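You operate a simulated robot arm through the tools that you are given. There is no shell and no other tool. Be economical: measure what you need, move in short steps, check, and stop when the job is done.

The job below is to be done with a simulated two-armed robot. You get a single attempt, and the scene is never put back.

## Task
Sand the white slab's rough surface smooth, then wax it; hold it still for both.
Fine: cream sanding block, then the orange pad from the yellow tin; both laid back, tin shut. A coat counts when it lies all over at full strength: go over it till it gets no stronger. What is to be rubbed or washed off counts as gone when no trace of it is left.
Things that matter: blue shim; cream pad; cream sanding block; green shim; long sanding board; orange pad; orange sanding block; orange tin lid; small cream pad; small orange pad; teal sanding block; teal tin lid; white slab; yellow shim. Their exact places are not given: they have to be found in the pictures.

Only the result counts: the job must be done as asked and must still hold three seconds after the hand-in. Knocking over, shifting, dropping, spilling or breaking anything else fails it.

## Robot
Two 7-joint arms with two-finger parallel grippers on one trunk, on a base that drives. Base frame: it is fixed to the floor where the robot stands at the start and does not move with it; the origin is under the middle of the robot, x ahead of it, y to its left, z up; the surface under the hand at the start is at about z = 88. Readings come in cm, degrees, newtons and seconds.
The left shoulder is at the start at [6, 14.3, 99.1], the right one opposite. With the tool pointing down near the work surface each hand reaches from about 32 to 74 cm from the robot's upright axis, wherever it stands, measured 20 degrees to its own side. Places, roughly: cream pad (10x7x6 cm) [60, 0, 40]; orange pad (10x7x6 cm) [50, 20, 90]; orange sanding block [100, -175, 100]; orange tin lid [80, 40, 90]; small cream pad (8x5x6 cm) [100, 30, 90]; small orange pad (8x5x6 cm) [100, 50, 90]; teal sanding block [75, 200, 125]; teal tin lid [80, -20, 90]; yellow tin [70, 10, 90]; yellow tin lid [60, 10, 90]. Payload 1.57 kg a hand.
The TCP of each hand is the grasp point between the finger pads, 3 cm short of the fingertips. In the tool frame z runs along the fingers and y along their closing line. The gripper opens to 11 cm. The fingers are 2.4 cm wide and 1.2 cm thick; the gripper's body (4.8 by 11.2 cm) begins 7.8 cm behind the TCP.
Orientation is told as [roll, pitch, yaw] about the base's x, y, z axes, in that order, counted from this pose: with the fingers straight down and closing along the base's y, the tool's x points along the base's -x, its y along +y and its z along -z.

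## Interface
- The arms move only by the tool servo_tool. It takes "left_moves", "right_moves" or both (then of equal length, played together; a hand with none holds still); each is a list of rows, each a list of 7 numbers: the shift along the tool's x, y, z in units of 25 mm (1.0 is 25 mm), then the turn, a rotation vector about the tool's x, y, z in units of 6 degrees (1.0 is 6 degrees), then the closure in counts, from 0 (fully open) to 255 (shut). In form: [[x, y, z, wx, wy, wz, fingers], ...]. A call has 1 to 20 rows; each row shifts and turns the commanded pose from where the row before left it, along the tool's axes as they then stand. A call with a number of a shift or a turn outside -1 to 1 is refused whole. A row lasts 0.2 s, in which the tool goes at most 5 cm and 8.6 degrees; a call with a longer step from one row to the next is refused whole, and so is a gripper value outside its range. Where a pose cannot be reached the arm comes as near as it can. A force on the tool above 50 N (or 10 N above the force at the start of the call, whichever is more), or a blocked arm, ends the call early, and 0.2 s more pass. Each finger travels about 4.5 cm/s and halts on what it meets, pressing with about 34 N; the grip force reading is that of the motor and also rises with nothing between the fingers. The clock runs only during rows and for 0.2 s after the last one: add rows that do not move to give the fingers time. It gives the time, the measured TCP pose, the force on the tool (base axes), the opening and the grip force at its end, in the units of the frame above (readings bear some noise), with the torque about the TCP (base axes, N m) and any sound that the robot's microphone picked up.
- Cameras (640 x 400 px; columns grow to the right, rows downward): "scene" is now at [3.7, 1.42, 159.3]; the picture's right is [0.19, -0.98, 0.00], its down [-0.77, -0.15, -0.61] and it looks along [0.60, 0.11, -0.79] (base axes); focal length 295 px, centre (320, 200). "left" rides on the left gripper at [7, -1.6, -14.1] in its tool frame; the picture's right is [0.23, 0.97, 0.00], its down [-0.86, 0.20, -0.48] and it looks along [-0.47, 0.11, 0.88] (tool axes); focal length 222 px, centre (320, 200). "right" rides on the right gripper at [7, 1.6, -14.1] in its tool frame; the picture's right is [-0.23, 0.97, 0.00], its down [-0.86, -0.20, -0.48] and it looks along [-0.47, -0.11, 0.88] (tool axes); focal length 222 px, centre (320, 200).
- grab_frame(camera): a new picture of that camera. The clock stands still meanwhile.
- move_column(by): slides the trunk up (or, below 0, down) by that many cm; the arms and the scene camera ride with it, the base frame stays. It gives what a move gives, with no picture.
- base_move(legs): drives the robot by 1 to 6 legs, each [ahead, left, turn to the left] in cm, cm and degrees, along the robot's own axes; the way and the turn of a leg run together, so that a leg with both is an arc; at most 150 cm and 180 degrees a leg. The arms and the cameras ride along, it lands a little off, and it stops where it bumps. It gives what a move gives.
- turn_head(pan, tilt): turns the head with the scene camera to pan (to the left, within 86 degrees either way) and tilt (down, from -29 to 69), counted from straight ahead of the robot. It gives what a move gives.
- pixel_to_xyz(camera, pixels): for up to 12 pixels [column, row] of the newest picture of that camera ("zoom" is the newest enlarged one), the place [x, y, z] in the base frame of the surface seen there, good to about 0.2 cm, but the place of the scene camera against the robot may be out by one fixed shift of up to 1.2 cm in any direction. The clock stands still meanwhile.
- close_up(camera, box): a new picture of the part [left, top, right, bottom] of that camera's present view, enlarged. The clock stands still meanwhile.
- hand_in(): hands the job in; it is judged then, once.

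Go step by step. Measure first, check grasps and placings, and put right what went wrong. The budget is 80 turns and 70 pictures, counting those below and the enlarged ones. Unless the task says otherwise, let go and move clear before handing in, and close with one line.

The tools are called after "Emit:" as a command line: name --argument value ..., lists and objects as JSON in quotes. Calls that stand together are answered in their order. servo_tool: Moves the arms, as the interface text tells. Its arguments: {"type":"object","properties":{"left_moves":{"type":"array","items":{"type":"array","items":{"type":"number"}}},"right_moves":{"type":"array","items":{"type":"array","items":{"type":"number"}}}},"required":[]} The other tools are called the same way: move_column (by) slides the trunk up or down; base_move (legs) drives the base; turn_head (pan, tilt) turns the head that bears the scene camera; grab_frame (camera) takes a picture; pixel_to_xyz (camera, pixels) gives the place of the surface under pixels of a picture; close_up (camera, box) takes an enlarged picture of a part of a camera's view; hand_in () hands the job in.

At the start:

```text
time_s: 0.0
left_position: [48.35, 22.32, 117.36]
left_ee_rot: [-0.1, 0.0, 0.0]
left_wrist_force: [-0.3, -0.2, -0.2]
left_ft_torque: [0.01, -0.02, 0.0]
left_opening: 11.01
left_gripper_force: 0.1
right_position: [52.15, -10.6, 114.02]
right_ee_rot: [0.0, 0.1, 0.1]
right_wrist_force: [0.1, 0.2, 0.0]
right_ft_torque: [-0.01, -0.03, -0.05]
right_opening: 10.97
right_gripper_force: 0.2
trunk travel left (down, up): [-59.0, 0.0]
robot x, y, heading: [-0.06, 0.01, 0.0]
head pan, tilt: [10.7, 52.0]
```

scene: 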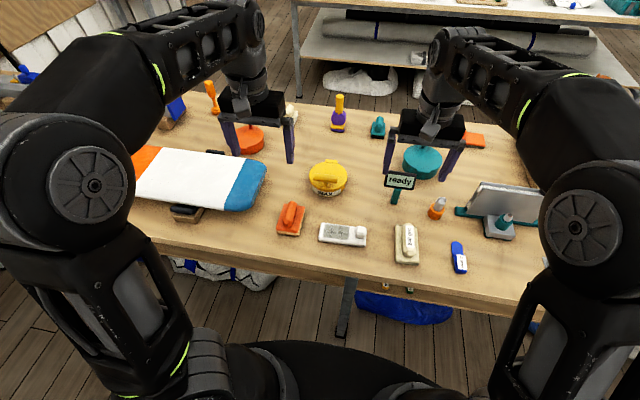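
right: 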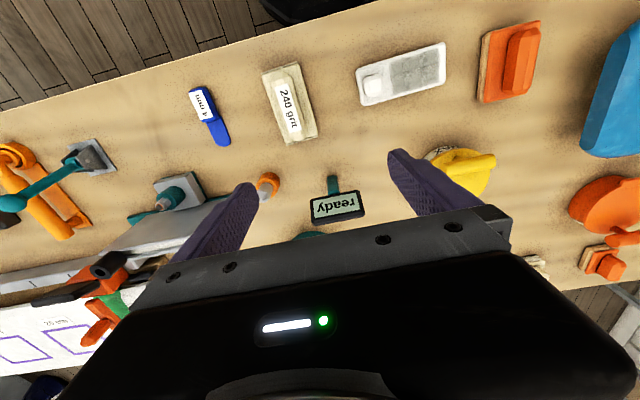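
left: 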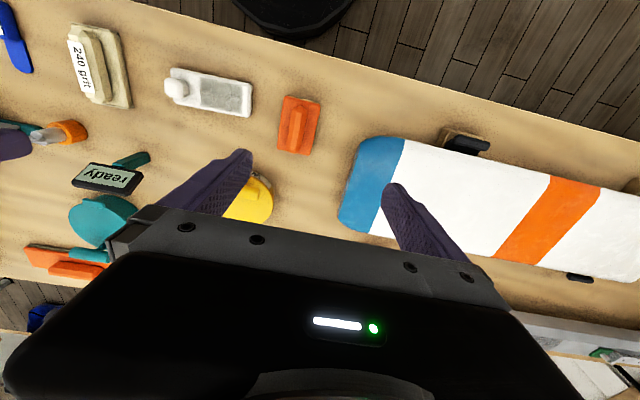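

I see a small white item with a grey rough patch near (343,234), the cream block marked 240 grit at (407,243), the yellow tin at (327,178) and the orange pad at (291,218). I'll look closer at these before measuring.

Emit:
close_up --camera "scene" --box '[260, 140, 480, 278]'

Emit:
close_up --camera "scene" --box '[120, 80, 400, 255]'

Emit:
close_up --camera "right" --box '[160, 0, 560, 250]'

```text
2.90 times, centred on (370, 209) of scene
```

zoom: 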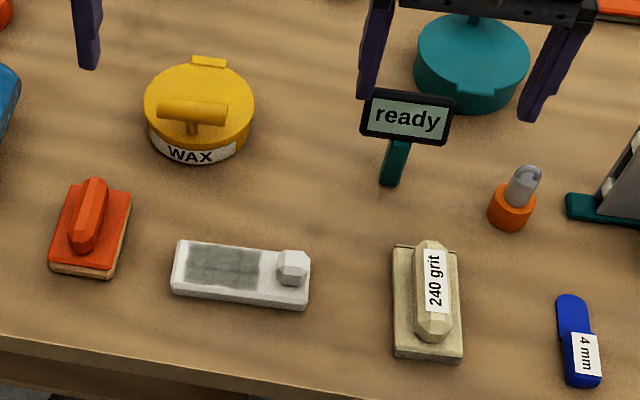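

```text
2.29 times, centred on (260, 168) of scene
```

zoom: 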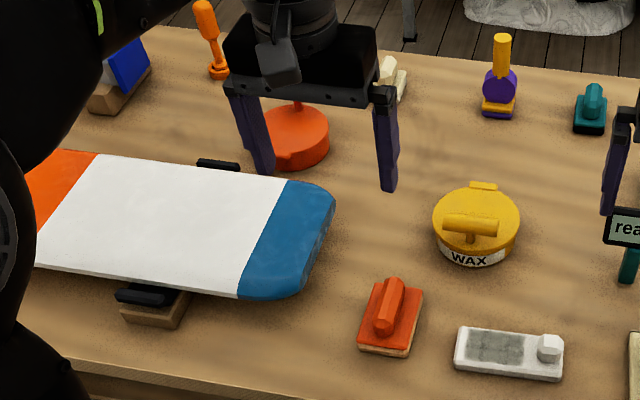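

```text
1.60 times, centred on (360, 125) of right
```

zoom: 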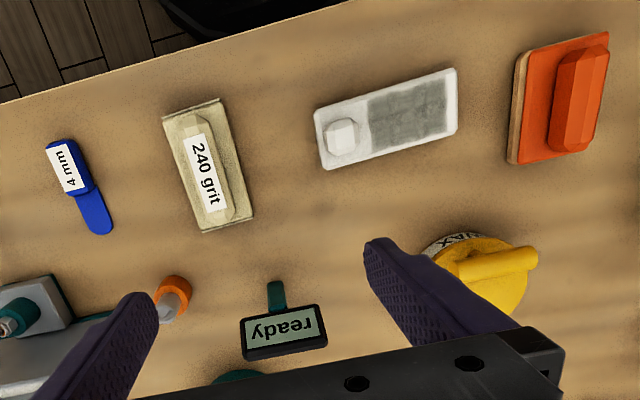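

The white slab is the small one with the grey patch and a knob to hold; zoom pixels around (316,107)-(460,128). I'll measure the slab, block, pad and tin with the right hand camera.

Emit:
pixel_to_xyz --camera "zoom" --pixels '[[318, 112], [453, 72], [456, 126], [327, 165], [343, 133], [369, 99], [442, 82], [446, 131], [375, 150], [390, 125], [395, 230], [420, 160]]'

Emit:
pixel_to_xyz --camera "zoom" --pixels '[[168, 119], [216, 101], [251, 214], [204, 230], [191, 122], [222, 213], [205, 165], [519, 55], [606, 36], [592, 148], [510, 160], [590, 55]]'

Emit:
pixel_to_xyz --camera "zoom" --pixels '[[563, 143], [580, 100], [532, 258], [480, 265], [440, 250], [460, 245], [505, 305], [60, 145], [105, 232], [275, 283], [172, 290], [520, 290]]'

```text
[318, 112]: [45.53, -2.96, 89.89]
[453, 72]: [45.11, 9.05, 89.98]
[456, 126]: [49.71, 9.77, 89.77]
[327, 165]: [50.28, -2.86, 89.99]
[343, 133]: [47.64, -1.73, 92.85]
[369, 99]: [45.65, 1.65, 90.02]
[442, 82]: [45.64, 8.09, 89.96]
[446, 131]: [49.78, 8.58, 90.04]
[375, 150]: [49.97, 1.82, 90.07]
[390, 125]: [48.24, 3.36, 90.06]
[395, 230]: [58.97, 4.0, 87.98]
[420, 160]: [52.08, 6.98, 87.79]
```

```text
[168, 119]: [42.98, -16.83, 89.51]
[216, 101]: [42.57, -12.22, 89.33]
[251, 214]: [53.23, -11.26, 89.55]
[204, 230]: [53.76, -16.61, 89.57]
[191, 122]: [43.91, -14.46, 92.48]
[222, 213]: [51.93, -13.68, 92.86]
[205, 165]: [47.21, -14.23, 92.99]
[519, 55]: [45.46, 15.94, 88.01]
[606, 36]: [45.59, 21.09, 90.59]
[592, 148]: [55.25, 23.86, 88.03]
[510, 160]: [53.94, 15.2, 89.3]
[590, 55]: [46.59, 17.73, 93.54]
```

```text
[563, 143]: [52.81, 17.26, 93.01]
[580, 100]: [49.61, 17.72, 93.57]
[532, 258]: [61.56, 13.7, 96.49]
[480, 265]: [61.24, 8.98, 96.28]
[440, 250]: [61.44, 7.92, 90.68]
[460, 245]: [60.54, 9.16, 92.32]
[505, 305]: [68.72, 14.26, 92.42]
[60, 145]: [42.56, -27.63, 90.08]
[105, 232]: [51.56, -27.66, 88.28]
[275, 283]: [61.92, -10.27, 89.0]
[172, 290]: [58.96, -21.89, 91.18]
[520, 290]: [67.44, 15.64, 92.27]
```

Slab lies along y at x 45.2–50.2, y −3–9.6, top z≈90, knob at (47.6,−1.6). Next I check how the tin lid is built (hinge tab or loose) at (327,178).

Emit:
close_up --camera "scene" --box '[296, 148, 360, 204]'

Emit:
close_up --camera "left" --box '[60, 60, 340, 240]'

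```text
7.14 times, centred on (328, 176) of scene
```

zoom: 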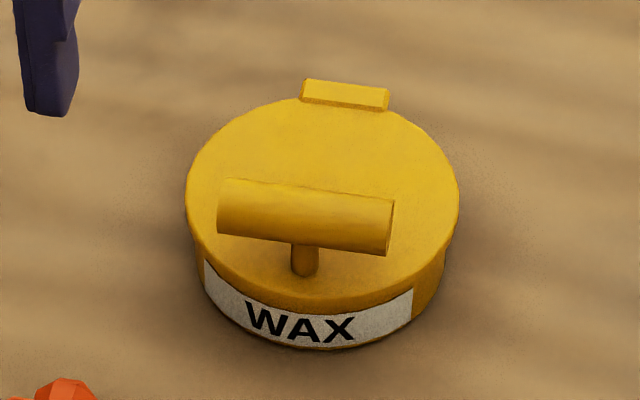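

```text
2.22 times, centred on (200, 150) of left
```

zoom: 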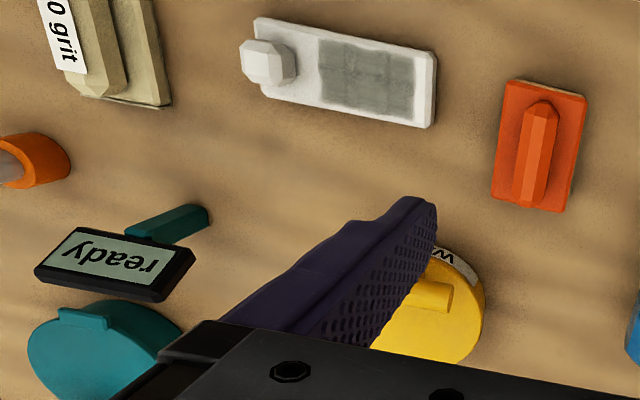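

The yellow lid is hinged at the far side (tab at zoom (345,92)) with a T-bar near the front. I measure tin in scene pixels and the orange pad in the left zoom.

Emit:
pixel_to_xyz --camera "scene" --pixels '[[331.5, 160.6], [326, 161], [337, 162], [314.9, 177.1], [336.8, 180.2], [326, 178], [310.4, 174.6], [346.5, 174.6], [328, 188.8], [324, 169], [326.5, 196], [350, 232]]'

Emit:
pixel_to_xyz --camera "zoom" --pixels '[[510, 83], [583, 96], [567, 210], [494, 196], [542, 108], [525, 203], [534, 150], [265, 60], [258, 22], [434, 55], [428, 122], [450, 300]]'

```text
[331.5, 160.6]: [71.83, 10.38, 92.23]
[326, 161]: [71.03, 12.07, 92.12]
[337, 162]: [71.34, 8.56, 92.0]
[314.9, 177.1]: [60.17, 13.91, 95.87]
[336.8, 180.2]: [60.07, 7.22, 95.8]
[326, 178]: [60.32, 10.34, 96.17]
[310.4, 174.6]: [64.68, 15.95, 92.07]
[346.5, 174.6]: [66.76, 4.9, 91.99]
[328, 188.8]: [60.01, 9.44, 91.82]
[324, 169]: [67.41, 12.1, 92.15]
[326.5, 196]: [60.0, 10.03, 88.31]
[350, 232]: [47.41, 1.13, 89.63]
```

```text
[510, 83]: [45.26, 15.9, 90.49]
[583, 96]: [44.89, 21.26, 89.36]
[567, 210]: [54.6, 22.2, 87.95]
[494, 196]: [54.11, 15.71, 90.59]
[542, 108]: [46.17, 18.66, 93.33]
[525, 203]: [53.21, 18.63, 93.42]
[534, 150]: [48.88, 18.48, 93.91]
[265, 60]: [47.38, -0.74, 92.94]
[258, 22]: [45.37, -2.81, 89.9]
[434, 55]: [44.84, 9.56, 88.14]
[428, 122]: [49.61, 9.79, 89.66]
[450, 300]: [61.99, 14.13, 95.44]
```

Hinge axis is about x≈72, bar at x≈61.4, z≈96; block's centre is about (48.1,−14.15), yawed ~5°. Plan: right hand holds the slab knob, left hand sands. First I bring the left hand over the cream block, with the right hand yielding.

Emit:
servo_tool --left_moves '[[0.01, -0.973, 0.2, 0, 0, -0.055, 0], [0.01, -0.973, 0.2, 0, 0, -0.055, 0], [0.01, -0.973, 0.2, 0, 0, -0.055, 0], [0.01, -0.973, 0.2, 0, 0, -0.055, 0], [0.01, -0.973, 0.2, 0, 0, -0.055, 0], [0.01, -0.973, 0.2, 0, 0, -0.055, 0], [0.01, -0.973, 0.2, 0, 0, -0.055, 0], [0.01, -0.973, 0.2, 0, 0, -0.055, 0], [0.01, -0.973, 0.2, 0, 0, -0.055, 0], [0.01, -0.973, 0.2, 0, 0, -0.055, 0], [0.01, -0.973, 0.2, 0, 0, -0.055, 0], [0.01, -0.973, 0.2, 0, 0, -0.055, 0], [0.01, -0.973, 0.2, 0, 0, -0.055, 0], [0.01, -0.973, 0.2, 0, 0, -0.055, 0], [0.01, -0.973, 0.2, 0, 0, -0.055, 0]]' --right_moves '[[0, -1, 0, 0, 0, 0, 0], [0, -1, 0, 0, 0, 0, 0], [0, -1, 0, 0, 0, 0, 0], [0, -1, 0, 0, 0, 0, 0], [0, -1, 0, 0, 0, 0, 0], [0, -1, 0, 0, 0, 0, 0], [0, -1, 0, 0, 0, 0, 0], [0, -1, 0, 0, 0, 0, 0], [0, -1, 0, 0, 0, 0, 0], [0, -1, 0, 0, 0, 0, 0], [0, -1, 0, 0, 0, 0, 0], [0, -1, 0, 0, 0, 0, 0], [0, 0, 0, 0, 0, 0, 0], [0, 0, 0, 0, 0, 0, 0], [0, 0, 0, 0, 0, 0, 0]]'

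Emit:
grab_frame --camera "left"

```text
time_s: 3.2
left_position: [49.39, -14.33, 109.79]
left_ee_rot: [0.2, 0.1, 5.0]
left_wrist_force: [0.1, 0.0, -1.1]
left_ft_torque: [0.01, -0.01, -0.01]
left_opening: 11.01
left_gripper_force: 0.1
right_position: [52.19, -40.56, 114.08]
right_ee_rot: [0.0, 0.0, 0.0]
right_wrist_force: [-0.2, 0.0, 0.6]
right_ft_torque: [0.04, 0.02, 0.02]
right_opening: 10.99
right_gripper_force: 0.1
trunk travel left (down, up): [-59.0, 0.0]
robot x, y, heading: [0.01, 0.27, -0.0]
head pan, tilt: [10.7, 52.0]
```

```text
61 pictures are left
```

left: 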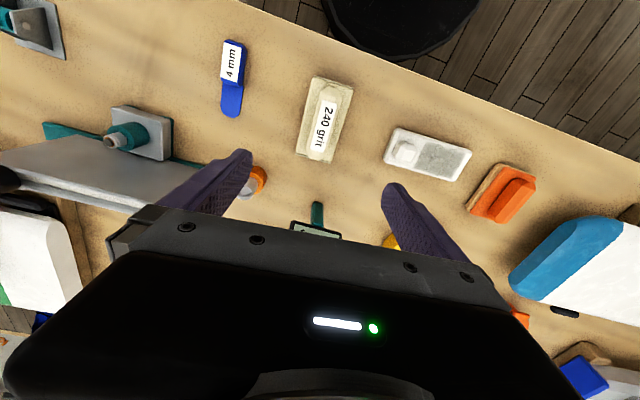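

The left hand reached it fine, at x 49.4. I measure the block again through this view (corners about (313,78),(353,86),(336,162),(296,153)).

Emit:
pixel_to_xyz --camera "left" --pixels '[[314, 79], [351, 88], [335, 160], [298, 152], [321, 95], [340, 98], [310, 150], [329, 154], [326, 120], [331, 92], [319, 156], [345, 120]]'

Emit:
close_up --camera "left" --box '[280, 65, 370, 175]'

```text
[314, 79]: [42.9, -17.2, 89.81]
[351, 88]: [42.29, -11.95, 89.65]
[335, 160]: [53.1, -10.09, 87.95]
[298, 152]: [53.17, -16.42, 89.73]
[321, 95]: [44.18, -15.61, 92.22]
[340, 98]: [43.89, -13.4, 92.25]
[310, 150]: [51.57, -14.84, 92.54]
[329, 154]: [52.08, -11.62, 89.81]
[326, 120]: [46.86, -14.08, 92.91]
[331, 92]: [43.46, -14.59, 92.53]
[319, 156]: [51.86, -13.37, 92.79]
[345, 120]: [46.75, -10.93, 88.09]
```

```text
3.64 times, centred on (325, 120) of left
```

zoom: 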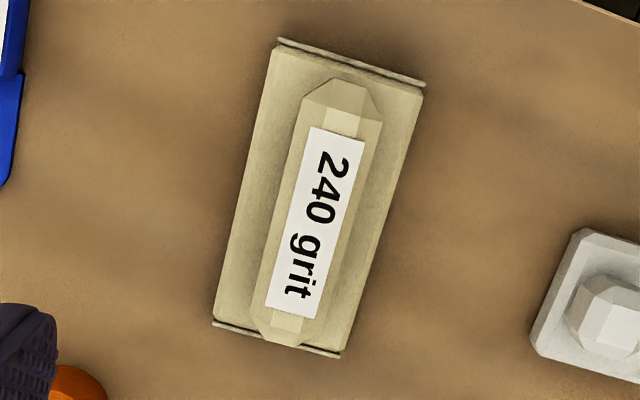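

Block centre ≈(47.8,−14.05), yaw ≈7°, ridge top 92.9, plate top 89.8. I descend to TCP z≈93.3 and close on the ridge.

Emit:
servo_tool --left_moves '[[0.087, 0.022, 0.943, 0, 0, -0.05, 0], [0.087, 0.022, 0.943, 0, 0, -0.05, 0], [0.087, 0.022, 0.943, 0, 0, -0.05, 0], [0.087, 0.022, 0.943, 0, 0, -0.05, 0], [0.087, 0.022, 0.943, 0, 0, -0.05, 0], [0.087, 0.022, 0.943, 0, 0, -0.05, 0], [0.087, 0.022, 0.943, 0, 0, -0.05, 0], [0, 0, 0, 0, 0, 0, 0], [0, 0, 0, 0, 0, 0, 255], [0, 0, 0, 0, 0, 0, 255], [0, 0, 0, 0, 0, 0, 255], [0, 0, 0, 0, 0, 0, 255], [0, 0, 0, 0, 0, 0, 255], [0, 0, 0, 0, 0, 0, 255], [0, 0, 0, 0, 0, 0, 255]]'

Emit:
grab_frame --camera "left"

```text
time_s: 6.4
left_position: [47.96, -13.9, 93.17]
left_ee_rot: [0.0, -0.1, 7.0]
left_wrist_force: [0.1, -1.2, 1.6]
left_ft_torque: [-0.09, -0.06, -0.18]
left_opening: 3.09
left_gripper_force: 34.2
right_position: [52.25, -40.58, 114.0]
right_ee_rot: [0.0, -0.1, 0.0]
right_wrist_force: [0.7, -0.2, -0.5]
right_ft_torque: [0.01, -0.02, 0.02]
right_opening: 10.99
right_gripper_force: 0.1
trunk travel left (down, up): [-59.0, 0.0]
robot x, y, heading: [-0.1, 0.1, -0.1]
head pan, tilt: [10.7, 52.0]
```

```text
59 pictures are left
```

left: 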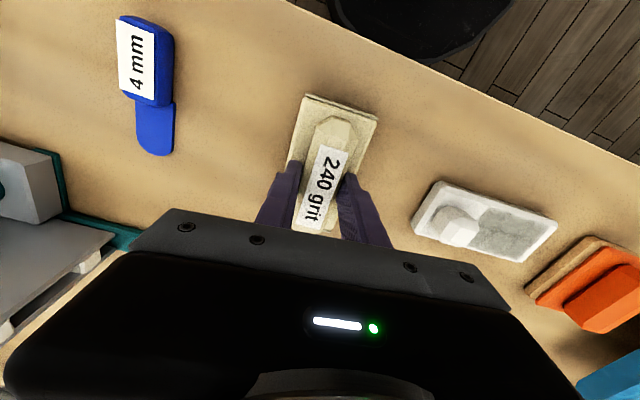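

The block is gripped (opening 3.1, 34 N); home grasp pose is (47.96,−13.9,93.17), yaw 7. I lift and carry it over to the slab's left side.

Emit:
servo_tool --left_moves '[[0, 0, -0.5, 0, 0, 0, 255], [0, 0, -1, 0, 0, 0, 255], [0, 0, -1, 0, 0, 0, 255], [0, 0, -1, 0, 0, 0, 255], [0, 0, -0.5, 0, 0, 0, 255], [-0.108, 0.938, 0, 0, 0, 0, 255], [-0.108, 0.938, 0, 0, 0, 0, 255], [-0.108, 0.938, 0, 0, 0, 0, 255], [-0.108, 0.938, 0, 0, 0, 0, 255], [-0.108, 0.938, 0, 0, 0, 0, 255], [-0.108, 0.938, 0, 0, 0, 0, 255], [-0.108, 0.938, 0, 0, 0, 0, 255], [-0.108, 0.938, 0, 0, 0, 0, 255], [-0.108, 0.938, 0, 0, 0, 0, 255], [-0.108, 0.938, 0, 0, 0, 0, 255], [-0.108, 0.938, 0, 0, 0, 0, 255]]'

Emit:
servo_tool --left_moves '[[0, 0, 0, 0, 0, 1, 255], [0, 0, 0, 0, 0, 1, 255], [0, 0, 0, 0, 0, 1, 255], [0, 0, 0, 0, 0, 1, 255], [0, 0, 0, 0, 0, 1, 255], [0, 0, 0, 0, 0, 1, 255], [0, 0, 0, 0, 0, 1, 255], [0, 0, 0, 0, 0, 1, 255], [0, 0, 0, 0, 0, 1, 255], [0, 0, 0, 0, 0, 1, 255], [0, 0, 0, 0, 0, 1, 255], [0, 0, 0, 0, 0, 1, 255], [0, 0, 0, 0, 0, 1, 255], [0, 0, 0, 0, 0, 1, 255], [0, 0, 0, 0, 0, 1, 255], [0, 0, 0, 0, 0, 1, 255], [0, 0, 0, 0, 0, 0.16, 255]]' --right_moves '[[0, 0, 0, 0, 0, -1, 0], [0, 0, 0, 0, 0, -1, 0], [0, 0, 0, 0, 0, -1, 0], [0, 0, 0, 0, 0, -1, 0], [0, 0, 0, 0, 0, -1, 0], [0, 0, 0, 0, 0, -1, 0], [0, 0, 0, 0, 0, -1, 0], [0, 0, 0, 0, 0, -1, 0], [0, 0, 0, 0, 0, -1, 0], [0, 0, 0, 0, 0, -1, 0], [0, 0, 0, 0, 0, -1, 0], [0, 0, 0, 0, 0, -1, 0], [0, 0, 0, 0, 0, -1, 0], [0, 0, 0, 0, 0, -1, 0], [0, 0, 0, 0, 0, -1, 0], [0, 0, 0, 0, 0, 0, 0], [0, 0, 0, 0, 0, 0, 0]]'

Emit:
grab_frame --camera "scene"

```text
time_s: 9.8
left_position: [47.81, 11.93, 103.14]
left_ee_rot: [0.0, 0.0, 7.1]
left_wrist_force: [0.8, 0.3, 0.5]
left_ft_torque: [-0.02, 0.01, -0.02]
left_opening: 0.0
left_gripper_force: 21.1
right_position: [52.16, -40.58, 113.97]
right_ee_rot: [-0.1, 0.0, 0.1]
right_wrist_force: [-0.1, 0.7, 0.5]
right_ft_torque: [-0.01, 0.0, -0.04]
right_opening: 10.98
right_gripper_force: 0.1
trunk travel left (down, up): [-59.0, 0.0]
robot x, y, heading: [0.2, -0.19, -0.1]
head pan, tilt: [10.7, 52.0]
```

```text
time_s: 13.4
left_position: [47.62, 11.85, 103.28]
left_ee_rot: [0.1, 0.0, -90.1]
left_wrist_force: [-0.3, 0.6, -0.4]
left_ft_torque: [-0.01, -0.01, -0.01]
left_opening: 0.0
left_gripper_force: 21.5
right_position: [52.18, -40.67, 113.87]
right_ee_rot: [0.0, 0.0, 90.0]
right_wrist_force: [-0.6, 0.5, -1.1]
right_ft_torque: [0.02, -0.02, -0.01]
right_opening: 11.0
right_gripper_force: 0.2
trunk travel left (down, up): [-59.0, 0.0]
robot x, y, heading: [0.06, -0.14, 0.2]
head pan, tilt: [10.7, 52.0]
```

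```text
58 pictures are left
```

scene: 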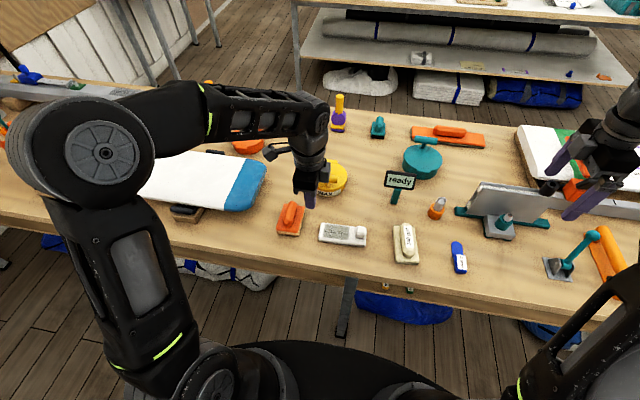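

Opening reads 0: the grip slipped off the ridge and the block stayed behind at (405,243). I check that it has not been disturbed and look at its profile.

Emit:
close_up --camera "scene" --box '[365, 210, 475, 280]'

Emit:
pixel_to_xyz --camera "zoom" --pixels '[[185, 100], [275, 95], [310, 285], [205, 290], [240, 80], [250, 265], [225, 120], [265, 140], [245, 170], [290, 200], [200, 200], [225, 200]]'

```text
5.71 times, centred on (420, 245) of scene
```

zoom: 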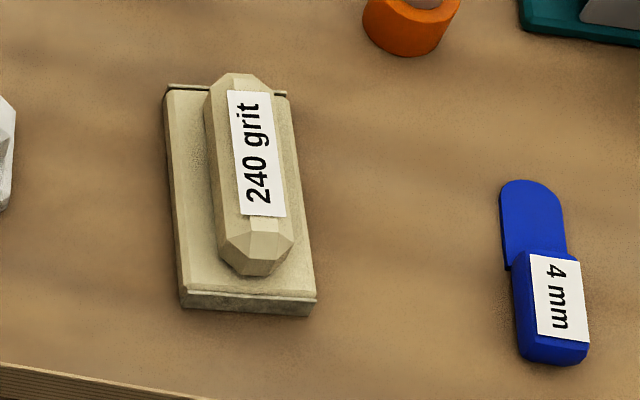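

```text
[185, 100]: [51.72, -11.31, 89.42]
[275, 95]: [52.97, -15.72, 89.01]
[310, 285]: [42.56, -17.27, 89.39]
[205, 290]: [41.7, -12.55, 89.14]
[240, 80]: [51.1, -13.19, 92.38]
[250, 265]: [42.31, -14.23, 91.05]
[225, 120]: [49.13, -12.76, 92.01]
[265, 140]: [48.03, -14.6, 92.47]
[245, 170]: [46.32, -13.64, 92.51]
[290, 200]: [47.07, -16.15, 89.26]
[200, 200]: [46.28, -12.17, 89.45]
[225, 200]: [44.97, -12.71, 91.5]
```

The block looks unmoved (yaw ≈7°). I return with the hand open, then grip deeper and lift slowly.

Emit:
servo_tool --left_moves '[[-0.609, 0, 0, 0, 0, -1, 0], [-0.606, -0.064, 0, 0, 0, -1, 0], [-0.596, -0.127, 0, 0, 0, -1, 0], [-0.579, -0.188, 0, 0, 0, -1, 0], [-0.556, -0.248, 0, 0, 0, -1, 0], [-0.527, -0.305, 0, 0, 0, -1, 0], [-0.493, -0.358, 0, 0, 0, -1, 0], [-0.453, -0.407, 0, 0, 0, -1, 0], [-0.407, -0.453, 0, 0, 0, -1, 0], [-0.358, -0.493, 0, 0, 0, -1, 0], [-0.305, -0.527, 0, 0, 0, -1, 0], [-0.248, -0.556, 0, 0, 0, -1, 0], [-0.188, -0.579, 0, 0, 0, -1, 0], [-0.127, -0.596, 0, 0, 0, -1, 0], [-0.064, -0.606, 0, 0, 0, -1, 0], [0, -0.609, 0, 0, 0, -1, 0], [0.064, -0.606, 0, 0, 0, -0.16, 0], [0, 0, 0, 0, 0, 0, 0]]'

```text
time_s: 17.2
left_position: [47.87, -13.9, 103.36]
left_ee_rot: [0.0, -0.2, 7.1]
left_wrist_force: [-0.1, -0.4, -0.1]
left_ft_torque: [0.01, 0.01, 0.0]
left_opening: 11.01
left_gripper_force: 0.1
right_position: [52.19, -40.49, 113.99]
right_ee_rot: [0.1, 0.0, 90.0]
right_wrist_force: [-0.6, 0.4, -0.8]
right_ft_torque: [-0.04, -0.02, -0.01]
right_opening: 11.0
right_gripper_force: 0.2
trunk travel left (down, up): [-59.0, 0.0]
robot x, y, heading: [0.26, -0.25, 0.0]
head pan, tilt: [10.7, 52.0]
```

Above the block again; descend slightly deeper (TCP z≈92.9), close and lift 1.5 cm slowly.

Emit:
servo_tool --left_moves '[[0, 0, 1, 0, 0, 0, 0], [0, 0, 1, 0, 0, 0, 0], [0, 0, 1, 0, 0, 0, 0], [0, 0, 0.7, 0, 0, 0, 0], [0, 0, 0.35, 0, 0, 0, 0], [0, 0, 0.13, 0, 0, 0, 0], [0, 0, 0, 0, 0, 0, 0], [0, 0, 0, 0, 0, 0, 255], [0, 0, 0, 0, 0, 0, 255], [0, 0, 0, 0, 0, 0, 255], [0, 0, 0, 0, 0, 0, 255], [0, 0, 0, 0, 0, 0, 255], [0, 0, 0, 0, 0, 0, 255], [0, 0, 0, 0, 0, 0, 255], [0, 0, 0, 0, 0, 0, 255], [0, 0, 0, 0, 0, 0, 255]]'

Emit:
servo_tool --left_moves '[[0, 0, -0.1, 0, 0, 0, 255], [0, 0, -0.1, 0, 0, 0, 255], [0, 0, -0.2, 0, 0, 0, 255], [0, 0, -0.2, 0, 0, 0, 255]]'

Emit:
grab_frame --camera "left"

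```text
time_s: 20.6
left_position: [47.72, -13.88, 92.87]
left_ee_rot: [0.0, -0.1, 7.2]
left_wrist_force: [1.0, -2.0, 1.3]
left_ft_torque: [-0.02, -0.01, -0.09]
left_opening: 2.94
left_gripper_force: 34.0
right_position: [52.2, -40.59, 113.96]
right_ee_rot: [0.0, 0.1, 90.0]
right_wrist_force: [-0.1, -0.4, -0.5]
right_ft_torque: [-0.02, 0.06, 0.02]
right_opening: 11.0
right_gripper_force: 0.0
trunk travel left (down, up): [-59.0, 0.0]
robot x, y, heading: [0.01, -0.17, 0.2]
head pan, tilt: [10.7, 52.0]
```

```text
time_s: 21.6
left_position: [47.66, -13.9, 94.18]
left_ee_rot: [-0.1, 0.1, 7.2]
left_wrist_force: [0.3, 0.1, -1.4]
left_ft_torque: [0.01, -0.02, -0.02]
left_opening: 2.99
left_gripper_force: 34.0
right_position: [52.13, -40.55, 114.13]
right_ee_rot: [0.0, 0.0, 90.0]
right_wrist_force: [0.3, -0.5, 0.0]
right_ft_torque: [0.01, -0.03, -0.01]
right_opening: 10.98
right_gripper_force: 0.0
trunk travel left (down, up): [-59.0, 0.0]
robot x, y, heading: [-0.0, -0.21, 0.0]
head pan, tilt: [10.7, 52.0]
```

```text
56 pictures are left
```

left: 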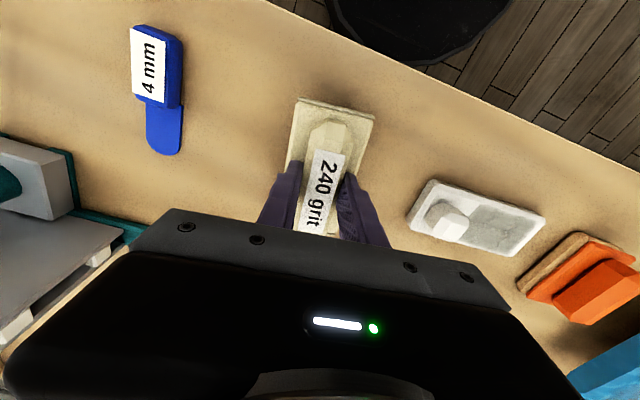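

The block is held now (opening 2.99, label visible between fingers). Home grasp pose: (47.72,−13.88,92.87), yaw 7.2. I lift gently, then carry and rotate it to yaw −90.

Emit:
servo_tool --left_moves '[[0, 0, -0.3, 0, 0, 0, 255], [0, 0, -0.4, 0, 0, 0, 255], [0, 0, -0.5, 0, 0, 0, 255], [0, 0, -0.5, 0, 0, 0, 255], [0, 0, -0.5, 0, 0, 0, 255], [0, 0, -0.5, 0, 0, 0, 255], [0, 0, -0.5, 0, 0, 0, 255], [0, 0, -0.3, 0, 0, 0, 255]]'

Emit:
servo_tool --left_moves '[[-0.076, 0.604, 0, 0, 0, 0.2, 255], [-0.064, 0.606, 0, 0, 0, 1, 255], [0, 0.609, 0, 0, 0, 1, 255], [0.064, 0.606, 0, 0, 0, 1, 255], [0.127, 0.596, 0, 0, 0, 1, 255], [0.188, 0.579, 0, 0, 0, 1, 255], [0.248, 0.556, 0, 0, 0, 1, 255], [0.305, 0.527, 0, 0, 0, 1, 255], [0.358, 0.493, 0, 0, 0, 1, 255], [0.407, 0.453, 0, 0, 0, 1, 255], [0.453, 0.407, 0, 0, 0, 1, 255], [0.493, 0.358, 0, 0, 0, 1, 255], [0.527, 0.305, 0, 0, 0, 1, 255], [0.556, 0.248, 0, 0, 0, 1, 255], [0.579, 0.188, 0, 0, 0, 1, 255], [0.596, 0.127, 0, 0, 0, 1, 255], [0.606, 0.064, 0, 0, 0, 1, 255], [0, 0, 0, 0, 0, 0, 255]]'

Emit:
grab_frame --camera "left"

Emit:
grab_frame --camera "scene"

```text
time_s: 23.4
left_position: [47.85, -14.02, 103.13]
left_ee_rot: [0.0, -0.1, 6.9]
left_wrist_force: [-0.9, 0.0, -1.5]
left_ft_torque: [-0.03, -0.02, -0.01]
left_opening: 2.94
left_gripper_force: 34.1
right_position: [52.23, -40.61, 113.85]
right_ee_rot: [0.0, 0.0, 90.1]
right_wrist_force: [0.9, -0.6, 1.2]
right_ft_torque: [0.0, 0.02, -0.03]
right_opening: 11.0
right_gripper_force: 0.1
trunk travel left (down, up): [-59.0, 0.0]
robot x, y, heading: [0.25, -0.12, 0.1]
head pan, tilt: [10.7, 52.0]
```

```text
time_s: 27.2
left_position: [47.72, 11.79, 103.08]
left_ee_rot: [-0.1, 0.0, -90.1]
left_wrist_force: [-0.4, -0.6, -1.4]
left_ft_torque: [0.03, -0.03, -0.04]
left_opening: 2.95
left_gripper_force: 34.5
right_position: [52.24, -40.69, 114.09]
right_ee_rot: [0.0, 0.0, 90.0]
right_wrist_force: [-0.5, 0.9, 0.9]
right_ft_torque: [0.01, 0.03, 0.04]
right_opening: 10.95
right_gripper_force: 0.1
trunk travel left (down, up): [-59.0, 0.0]
robot x, y, heading: [-0.13, 0.04, 0.1]
head pan, tilt: [10.7, 52.0]
```

```text
55 pictures are left
```

left: 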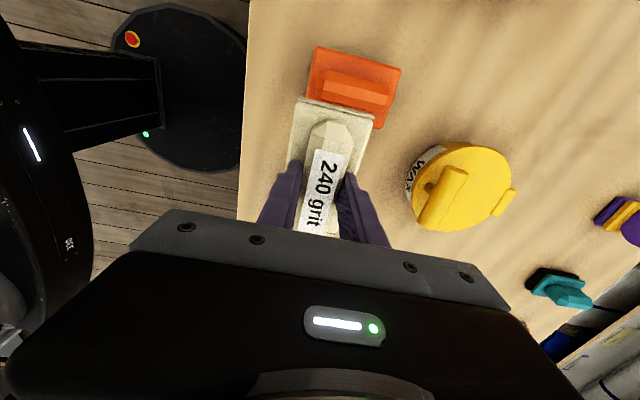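

```text
54 pictures are left
```

scene: 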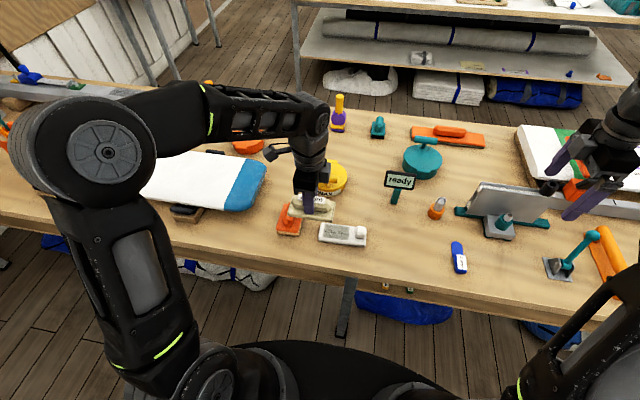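

Block still held firmly (opening 2.95). Now I bring the right hand (yaw 90) near the slab knob and tilt it 25° so it leans away from the left hand.

Emit:
servo_tool --right_moves '[[-0.95, 0.157, 0, 0, 0, 0, 0], [-0.95, 0.157, 0, 0, 0, 0, 0], [-0.95, 0.157, 0, 0, 0, 0, 0], [-0.95, 0.157, 0, 0, 0, 0, 0], [-0.95, 0.157, 0, 0, 0, 0, 0], [-0.95, 0.157, 0, 0, 0, 0, 0], [-0.95, 0.157, 0, 0, 0, 0, 0], [-0.95, 0.157, 0, 0, 0, 0, 0], [-0.95, 0.157, 0, 0, 0, 0, 0], [-0.95, 0.157, 0, 0, 0, 0, 0], [-0.95, 0.157, 0, 0, 0, 0, 0], [-0.95, 0.157, 0, 0, 0, 0, 0], [0, 0, 0, 0, -0.84, 0, 0], [0, 0, 0, 0, -0.84, 0, 0], [0, 0, 0, 0, -0.83, 0, 0], [0, 0, 0, 0, -0.83, 0, 0], [0, 0, 0, 0, -0.83, 0, 0], [0, 0, 0, 0, 0, 0, 0]]'

Emit:
grab_frame --camera "right"

```text
time_s: 31.0
left_position: [47.85, 11.81, 102.97]
left_ee_rot: [0.1, 0.0, -90.1]
left_wrist_force: [-0.7, 0.9, -1.7]
left_ft_torque: [-0.02, 0.0, 0.0]
left_opening: 2.95
left_gripper_force: 34.1
right_position: [47.52, -12.04, 114.03]
right_ee_rot: [0.0, -25.0, 90.0]
right_wrist_force: [-0.4, 0.2, -0.3]
right_ft_torque: [0.01, -0.04, 0.02]
right_opening: 11.03
right_gripper_force: 0.1
trunk travel left (down, up): [-59.0, 0.0]
robot x, y, heading: [0.08, 0.05, 0.1]
head pan, tilt: [10.7, 52.0]
```

```text
53 pictures are left
```

right: 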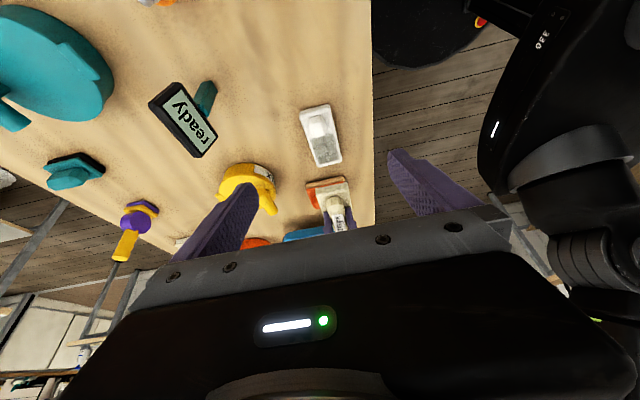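

The knob is at about (317,127). I take an enlarged view and measure it.

Emit:
close_up --camera "right" --box '[285, 95, 365, 175]'

Emit:
pixel_to_xyz --camera "right" --pixels '[[310, 122], [324, 118], [317, 127], [313, 135], [327, 130], [303, 112], [329, 107], [320, 150], [317, 119], [318, 133]]'

```text
5.00 times, centred on (325, 135) of right
```

zoom: 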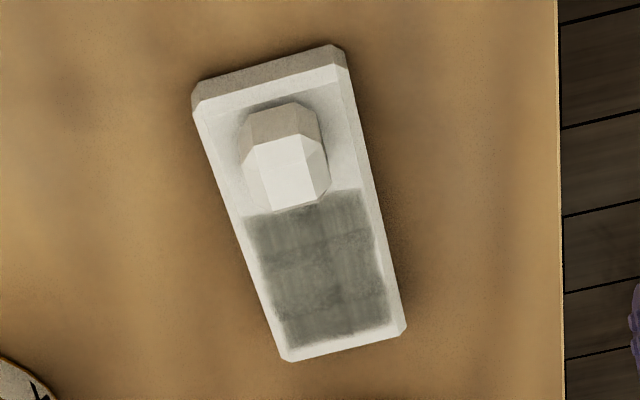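

```text
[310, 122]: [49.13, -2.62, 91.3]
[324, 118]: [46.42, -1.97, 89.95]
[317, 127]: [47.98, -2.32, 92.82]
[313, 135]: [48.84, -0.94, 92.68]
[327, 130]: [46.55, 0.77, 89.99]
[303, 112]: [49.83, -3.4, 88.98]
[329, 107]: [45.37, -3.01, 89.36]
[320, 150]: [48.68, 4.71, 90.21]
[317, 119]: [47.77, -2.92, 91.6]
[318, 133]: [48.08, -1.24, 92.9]
```

Knob spans x≈46.2–49.3, y≈−2.9–−0.4, top 92.9. I slide in along the tool axis to TCP (47.8,−2.6,93.6) and close.

Emit:
servo_tool --right_moves '[[0.003, -0.01, 0.95, 0, 0, 0, 0], [0.003, -0.01, 0.95, 0, 0, 0, 0], [0.003, -0.01, 0.95, 0, 0, 0, 0], [0.003, -0.01, 0.95, 0, 0, 0, 0], [0.003, -0.01, 0.95, 0, 0, 0, 0], [0.003, -0.01, 0.95, 0, 0, 0, 0], [0.003, -0.01, 0.95, 0, 0, 0, 0], [0.003, -0.01, 0.95, 0, 0, 0, 0], [0.003, -0.01, 0.7, 0, 0, 0, 0], [0.003, -0.01, 0.4, 0, 0, 0, 0], [0.003, -0.01, 0.29, 0, 0, 0, 0], [0, 0, 0, 0, 0, 0, 0]]'

Emit:
servo_tool --right_moves '[[0, 0, 0, 0, 0, 0, 100], [0, 0, 0, 0, 0, 0, 140], [0, 0, 0, 0, 0, 0, 160], [0, 0, 0, 0, 0, 0, 180], [0, 0, 0, 0, 0, 0, 255], [0, 0, 0, 0, 0, 0, 255], [0, 0, 0, 0, 0, 0, 255], [0, 0, 0, 0, 0, 0, 255]]'

Emit:
grab_frame --camera "right"

```text
time_s: 33.6
left_position: [47.78, 11.94, 103.11]
left_ee_rot: [0.2, 0.1, -90.1]
left_wrist_force: [0.0, -0.4, -2.1]
left_ft_torque: [0.0, 0.03, 0.01]
left_opening: 2.95
left_gripper_force: 33.4
right_position: [47.64, -2.74, 93.47]
right_ee_rot: [-0.1, -25.0, 90.1]
right_wrist_force: [-0.7, -0.2, -0.5]
right_ft_torque: [-0.01, -0.03, 0.0]
right_opening: 11.0
right_gripper_force: 0.0
trunk travel left (down, up): [-59.0, 0.0]
robot x, y, heading: [0.06, 0.11, -0.2]
head pan, tilt: [10.7, 52.0]
```

```text
time_s: 35.4
left_position: [47.71, 11.83, 103.19]
left_ee_rot: [0.0, 0.1, -89.9]
left_wrist_force: [-0.1, 0.1, -2.1]
left_ft_torque: [-0.02, -0.03, 0.03]
left_opening: 2.95
left_gripper_force: 33.8
right_position: [47.79, -2.67, 93.59]
right_ee_rot: [-0.1, -25.0, 90.0]
right_wrist_force: [0.4, 0.2, 1.8]
right_ft_torque: [0.04, 0.08, -0.03]
right_opening: 2.67
right_gripper_force: 34.3
trunk travel left (down, up): [-59.0, 0.0]
robot x, y, heading: [0.2, -0.35, 0.1]
head pan, tilt: [10.7, 52.0]
```

```text
51 pictures are left
```

right: 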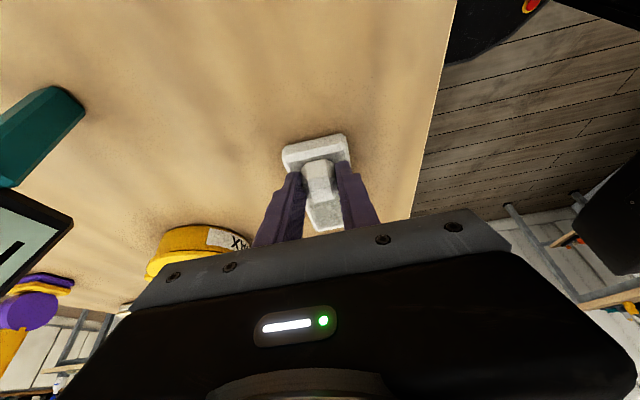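

The knob is gripped (opening 2.67, 34 N). Now I lower the block onto the rough patch, centre y≈6.8, watching force; contact is expected at TCP z≈95.0.

Emit:
servo_tool --left_moves '[[-0.6, -0.04, 0, 0, 0, 0, 255], [-0.8, 0, 0, 0, 0, 0, 255], [-0.6, 0, 0, 0, 0, 0, 255], [0, 0, 0.6, 0, 0, 0, 255], [0, 0, 0.7, 0, 0, 0, 255], [0, 0, 0.7, 0, 0, 0, 255], [0, 0, 0.5, 0, 0, 0, 255], [0, 0, 0.4, 0, 0, 0, 255], [0, 0, 0.2, 0, 0, 0, 255], [0, 0, 0.1, 0, 0, 0, 255], [0, 0, 0.06, 0, 0, 0, 255], [0, 0, 0, 0, 0, 0, 255]]' --right_moves '[[0, 0, 0, 0, 0, 0, 255], [0, 0, 0, 0, 0, 0, 255], [0, 0, 0, 0, 0, 0, 255], [0, 0, 0, 0, 0, 0, 255], [0, 0, 0, 0, 0, 0, 255], [0, 0, 0, 0, 0, 0, 255], [0, 0, 0, 0, 0, 0, 255], [0, 0, 0, 0, 0, 0, 255], [0, 0, 0, 0, 0, 0, 255], [0, 0, 0, 0, 0, 0, 255], [0, 0, 0, 0, 0, 0, 255], [0, 0, 0, 0, 0, 0, 255]]'

Emit:
grab_frame --camera "scene"

Emit:
grab_frame --camera "left"

```text
time_s: 38.0
left_position: [47.56, 6.99, 94.92]
left_ee_rot: [0.1, -0.1, -90.2]
left_wrist_force: [-0.1, -0.4, -2.2]
left_ft_torque: [0.02, -0.01, -0.02]
left_opening: 2.94
left_gripper_force: 34.0
right_position: [47.71, -2.49, 93.43]
right_ee_rot: [0.0, -24.9, 90.0]
right_wrist_force: [1.1, 0.1, 3.8]
right_ft_torque: [0.02, 0.14, 0.01]
right_opening: 2.67
right_gripper_force: 34.3
trunk travel left (down, up): [-59.0, 0.0]
robot x, y, heading: [0.1, 0.15, -0.1]
head pan, tilt: [10.7, 52.0]
```

```text
50 pictures are left
```

scene: 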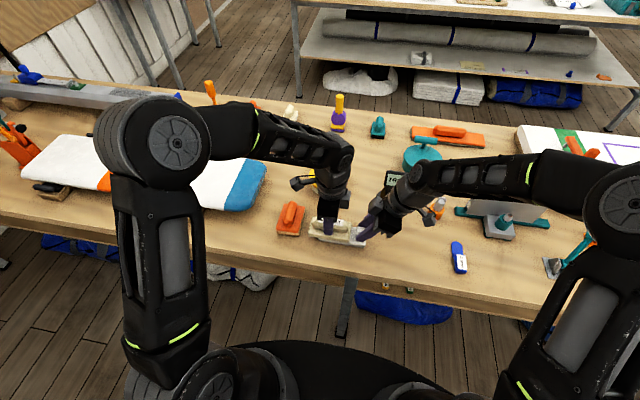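

```text
49 pictures are left
```

left: 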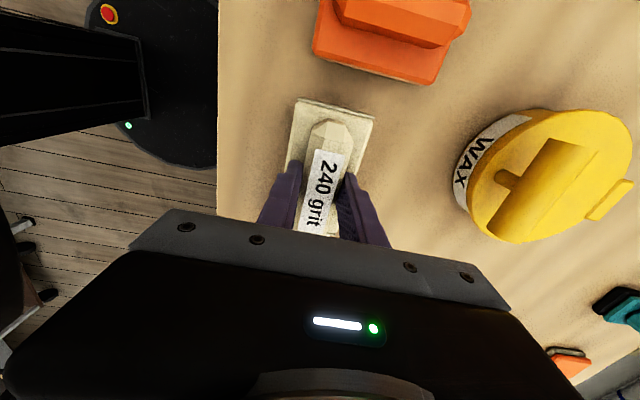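

At 94.92 the force is still only the block's weight. I lower a little more and slide to y≈6.3.

Emit:
servo_tool --left_moves '[[-0.1, 0, 0.04, 0, 0, 0, 255], [-0.1, 0, 0.04, 0, 0, 0, 255], [-0.08, 0, 0.04, 0, 0, 0, 255], [0, 0, 0.04, 0, 0, 0, 255], [0, 0, 0, 0, 0, 0, 255]]'

Emit:
servo_tool --left_moves '[[0, 0, 0.05, 0, 0, 0, 255], [0, 0, 0.05, 0, 0, 0, 255], [0, 0, 0, 0, 0, 0, 255]]'

```text
time_s: 39.0
left_position: [47.52, 6.59, 94.76]
left_ee_rot: [0.3, 0.1, -89.9]
left_wrist_force: [-3.7, 3.6, 12.5]
left_ft_torque: [-0.29, 0.33, -0.2]
left_opening: 2.93
left_gripper_force: 33.8
right_position: [47.73, -2.77, 93.52]
right_ee_rot: [-0.1, -24.9, 89.9]
right_wrist_force: [-0.6, -0.6, 6.7]
right_ft_torque: [-0.08, 0.35, -0.04]
right_opening: 2.67
right_gripper_force: 34.5
trunk travel left (down, up): [-59.0, 0.0]
robot x, y, heading: [-0.04, -0.06, -0.0]
head pan, tilt: [10.7, 52.0]
stopped in row 5 (left hand): the force on the tool passed its limit at 52 N (the readings are from after the stop); the commanded pose is now the measured one
```

```text
time_s: 39.9
left_position: [47.71, 6.42, 94.73]
left_ee_rot: [0.5, 0.1, -89.9]
left_wrist_force: [-5.5, 3.7, 16.9]
left_ft_torque: [0.13, 0.5, -0.15]
left_opening: 2.91
left_gripper_force: 34.2
right_position: [47.57, -2.86, 93.69]
right_ee_rot: [-0.2, -24.9, 89.8]
right_wrist_force: [-1.7, -1.6, 8.6]
right_ft_torque: [-0.1, 0.43, 0.06]
right_opening: 2.65
right_gripper_force: 34.1
trunk travel left (down, up): [-59.0, 0.0]
robot x, y, heading: [-0.09, 0.08, 0.2]
head pan, tilt: [10.7, 52.0]
stopped in row 3 (left hand): the force on the tool passed its limit at 52 N (the readings are from after the stop); the commanded pose is now the measured one
```

Contact at z≈94.75 with ~17 N. I now rub with strokes along x and small shifts along y.

Emit:
servo_tool --left_moves '[[0, 0.25, 0, 0, 0, 0, 255], [0, 0.25, 0, 0, 0, 0, 255], [0, -0.25, 0, 0, 0, 0, 255], [0, -0.25, 0, 0, 0, 0, 255], [0, -0.25, 0, 0, 0, 0, 255], [0, -0.25, 0, 0, 0, 0, 255], [0, 0.25, 0, 0, 0, 0, 255], [0, 0.25, 0, 0, 0, 0, 255], [0.2, 0, 0, 0, 0, 0, 255], [0.2, 0, 0, 0, 0, 0, 255], [-0.2, 0, 0, 0, 0, 0, 255], [-0.2, 0, 0, 0, 0, 0, 255], [-0.2, 0, 0, 0, 0, 0, 255], [0.2, 0, 0, 0, 0, 0, 255], [0, 0, 0, 0, 0, 0, 255]]'

Emit:
close_up --camera "scene" --box '[270, 150, 430, 260]'

```text
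time_s: 43.1
left_position: [47.76, 6.35, 94.58]
left_ee_rot: [0.6, 0.2, -90.0]
left_wrist_force: [4.6, 12.7, 27.4]
left_ft_torque: [0.94, 0.15, -0.06]
left_opening: 2.94
left_gripper_force: 33.9
right_position: [47.76, -2.84, 93.55]
right_ee_rot: [-0.2, -24.8, 89.7]
right_wrist_force: [2.9, -10.4, 14.3]
right_ft_torque: [-0.45, 0.0, -0.59]
right_opening: 2.72
right_gripper_force: 34.1
trunk travel left (down, up): [-59.0, 0.0]
robot x, y, heading: [0.15, -0.16, 0.1]
head pan, tilt: [10.7, 52.0]
```

```text
3.64 times, centred on (350, 205) of scene
```

zoom: 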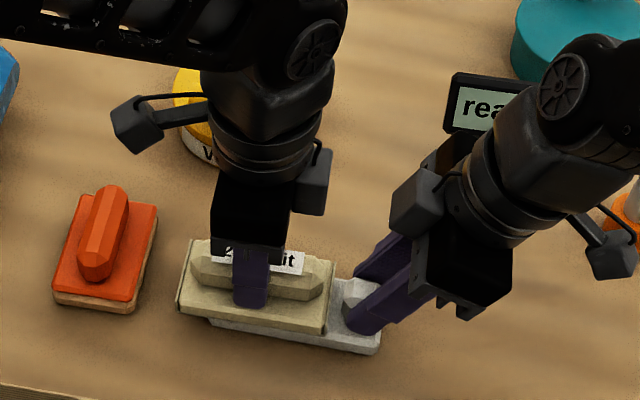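

Rubbing worked within force limits. I lift the block aside to inspect the patch.

Emit:
servo_tool --left_moves '[[0, 0, -0.3, 0, 0, 0, 255], [0, 0, -0.5, 0, 0, 0, 255], [0.4, 0, -0.5, 0, 0, 0, 255], [0.5, 0, -0.5, 0, 0, 0, 255], [0.6, 0, -0.5, 0, 0, 0, 255], [0.6, 0, 0, 0, 0, 0, 255], [0.6, 0, 0, 0, 0, 0, 255], [0, 0, 0, 0, 0, 0, 255]]'

Emit:
close_up --camera "scene" --box '[300, 200, 400, 262]'

```text
time_s: 44.9
left_position: [47.75, 13.2, 100.39]
left_ee_rot: [0.6, 0.1, -89.9]
left_wrist_force: [0.5, 0.7, -1.6]
left_ft_torque: [-0.01, 0.0, 0.02]
left_opening: 2.96
left_gripper_force: 33.9
right_position: [47.81, -2.8, 93.56]
right_ee_rot: [-0.1, -24.8, 89.9]
right_wrist_force: [-1.4, -0.5, 19.2]
right_ft_torque: [0.27, 0.27, -0.19]
right_opening: 2.64
right_gripper_force: 34.0
trunk travel left (down, up): [-59.0, 0.0]
robot x, y, heading: [0.06, -0.1, 0.0]
head pan, tilt: [10.7, 52.0]
```

```text
6.40 times, centred on (350, 231) of scene
```

zoom: 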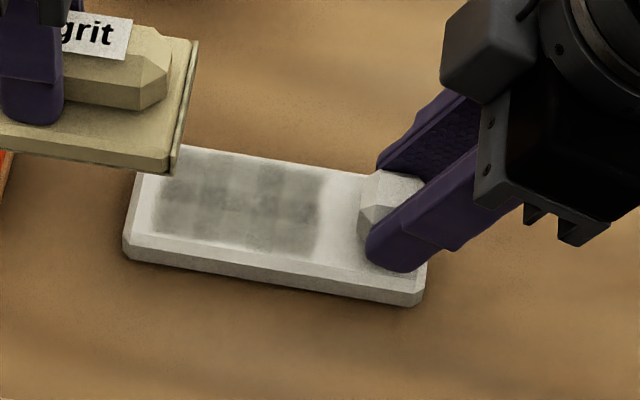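

Patch has become lighter evenly but needs much more rubbing. I go back down and rub longer and faster.

Emit:
servo_tool --left_moves '[[-0.6, 0, 0, 0, 0, 0, 255], [-0.7, 0, 0.2, 0, 0, 0, 255], [-0.75, 0, 0.3, 0, 0, 0, 255], [-0.7, 0, 0.4, 0, 0, 0, 255], [0, 0, 0.5, 0, 0, 0, 255], [0, 0, 0.4, 0, 0, 0, 255], [0, 0, 0.3, 0, 0, 0, 255], [0, 0, 0.1, 0, 0, 0, 255], [0, 0, 0.06, 0, 0, 0, 255], [0, 0, 0.03, 0, 0, 0, 255], [0, 0, 0, 0, 0, 0, 255]]'

Emit:
servo_tool --left_moves '[[0, 0.4, 0, 0, 0, 0, 255], [0, -0.4, 0, 0, 0, 0, 255], [0, -0.4, 0, 0, 0, 0, 255], [0, 0.4, 0, 0, 0, 0, 255], [0, 0.4, 0, 0, 0, 0, 255], [0, -0.4, 0, 0, 0, 0, 255], [0, -0.4, 0, 0, 0, 0, 255], [0, 0.4, 0, 0, 0, 0, 255], [0, 0.4, 0, 0, 0, 0, 255], [0, -0.4, 0, 0, 0, 0, 255], [0, -0.4, 0, 0, 0, 0, 255], [0, 0.4, 0, 0, 0, 0, 255], [0, 0.4, 0, 0, 0, 0, 255], [0, -0.4, 0, 0, 0, 0, 255], [0, -0.4, 0, 0, 0, 0, 255], [0, 0.4, 0, 0, 0, 0, 255], [0, 0.4, 0, 0, 0, 0, 255], [0, -0.4, 0, 0, 0, 0, 255], [0, -0.4, 0, 0, 0, 0, 255], [0, 0.4, 0, 0, 0, 0, 255]]'

```text
time_s: 47.3
left_position: [47.78, 6.19, 94.78]
left_ee_rot: [0.5, 0.1, -89.9]
left_wrist_force: [-2.3, 0.2, 12.0]
left_ft_torque: [0.2, 0.52, -0.02]
left_opening: 2.96
left_gripper_force: 34.4
right_position: [47.81, -2.72, 93.38]
right_ee_rot: [-0.1, -24.8, 89.8]
right_wrist_force: [1.5, 3.4, 9.6]
right_ft_torque: [-0.07, 0.12, -0.13]
right_opening: 2.65
right_gripper_force: 34.1
trunk travel left (down, up): [-59.0, 0.0]
robot x, y, heading: [0.19, -0.09, 0.1]
head pan, tilt: [10.7, 52.0]
```

```text
time_s: 51.5
left_position: [47.51, 6.31, 94.63]
left_ee_rot: [0.4, 0.2, -90.0]
left_wrist_force: [-12.4, -1.5, 26.8]
left_ft_torque: [0.0, 0.52, -0.38]
left_opening: 2.94
left_gripper_force: 33.7
right_position: [47.57, -2.81, 93.43]
right_ee_rot: [-0.1, -24.8, 89.8]
right_wrist_force: [2.5, 5.2, -1.6]
right_ft_torque: [-0.02, 0.48, 0.11]
right_opening: 2.68
right_gripper_force: 34.2
trunk travel left (down, up): [-59.0, 0.0]
robot x, y, heading: [-0.26, -0.08, 0.2]
head pan, tilt: [10.7, 52.0]
```

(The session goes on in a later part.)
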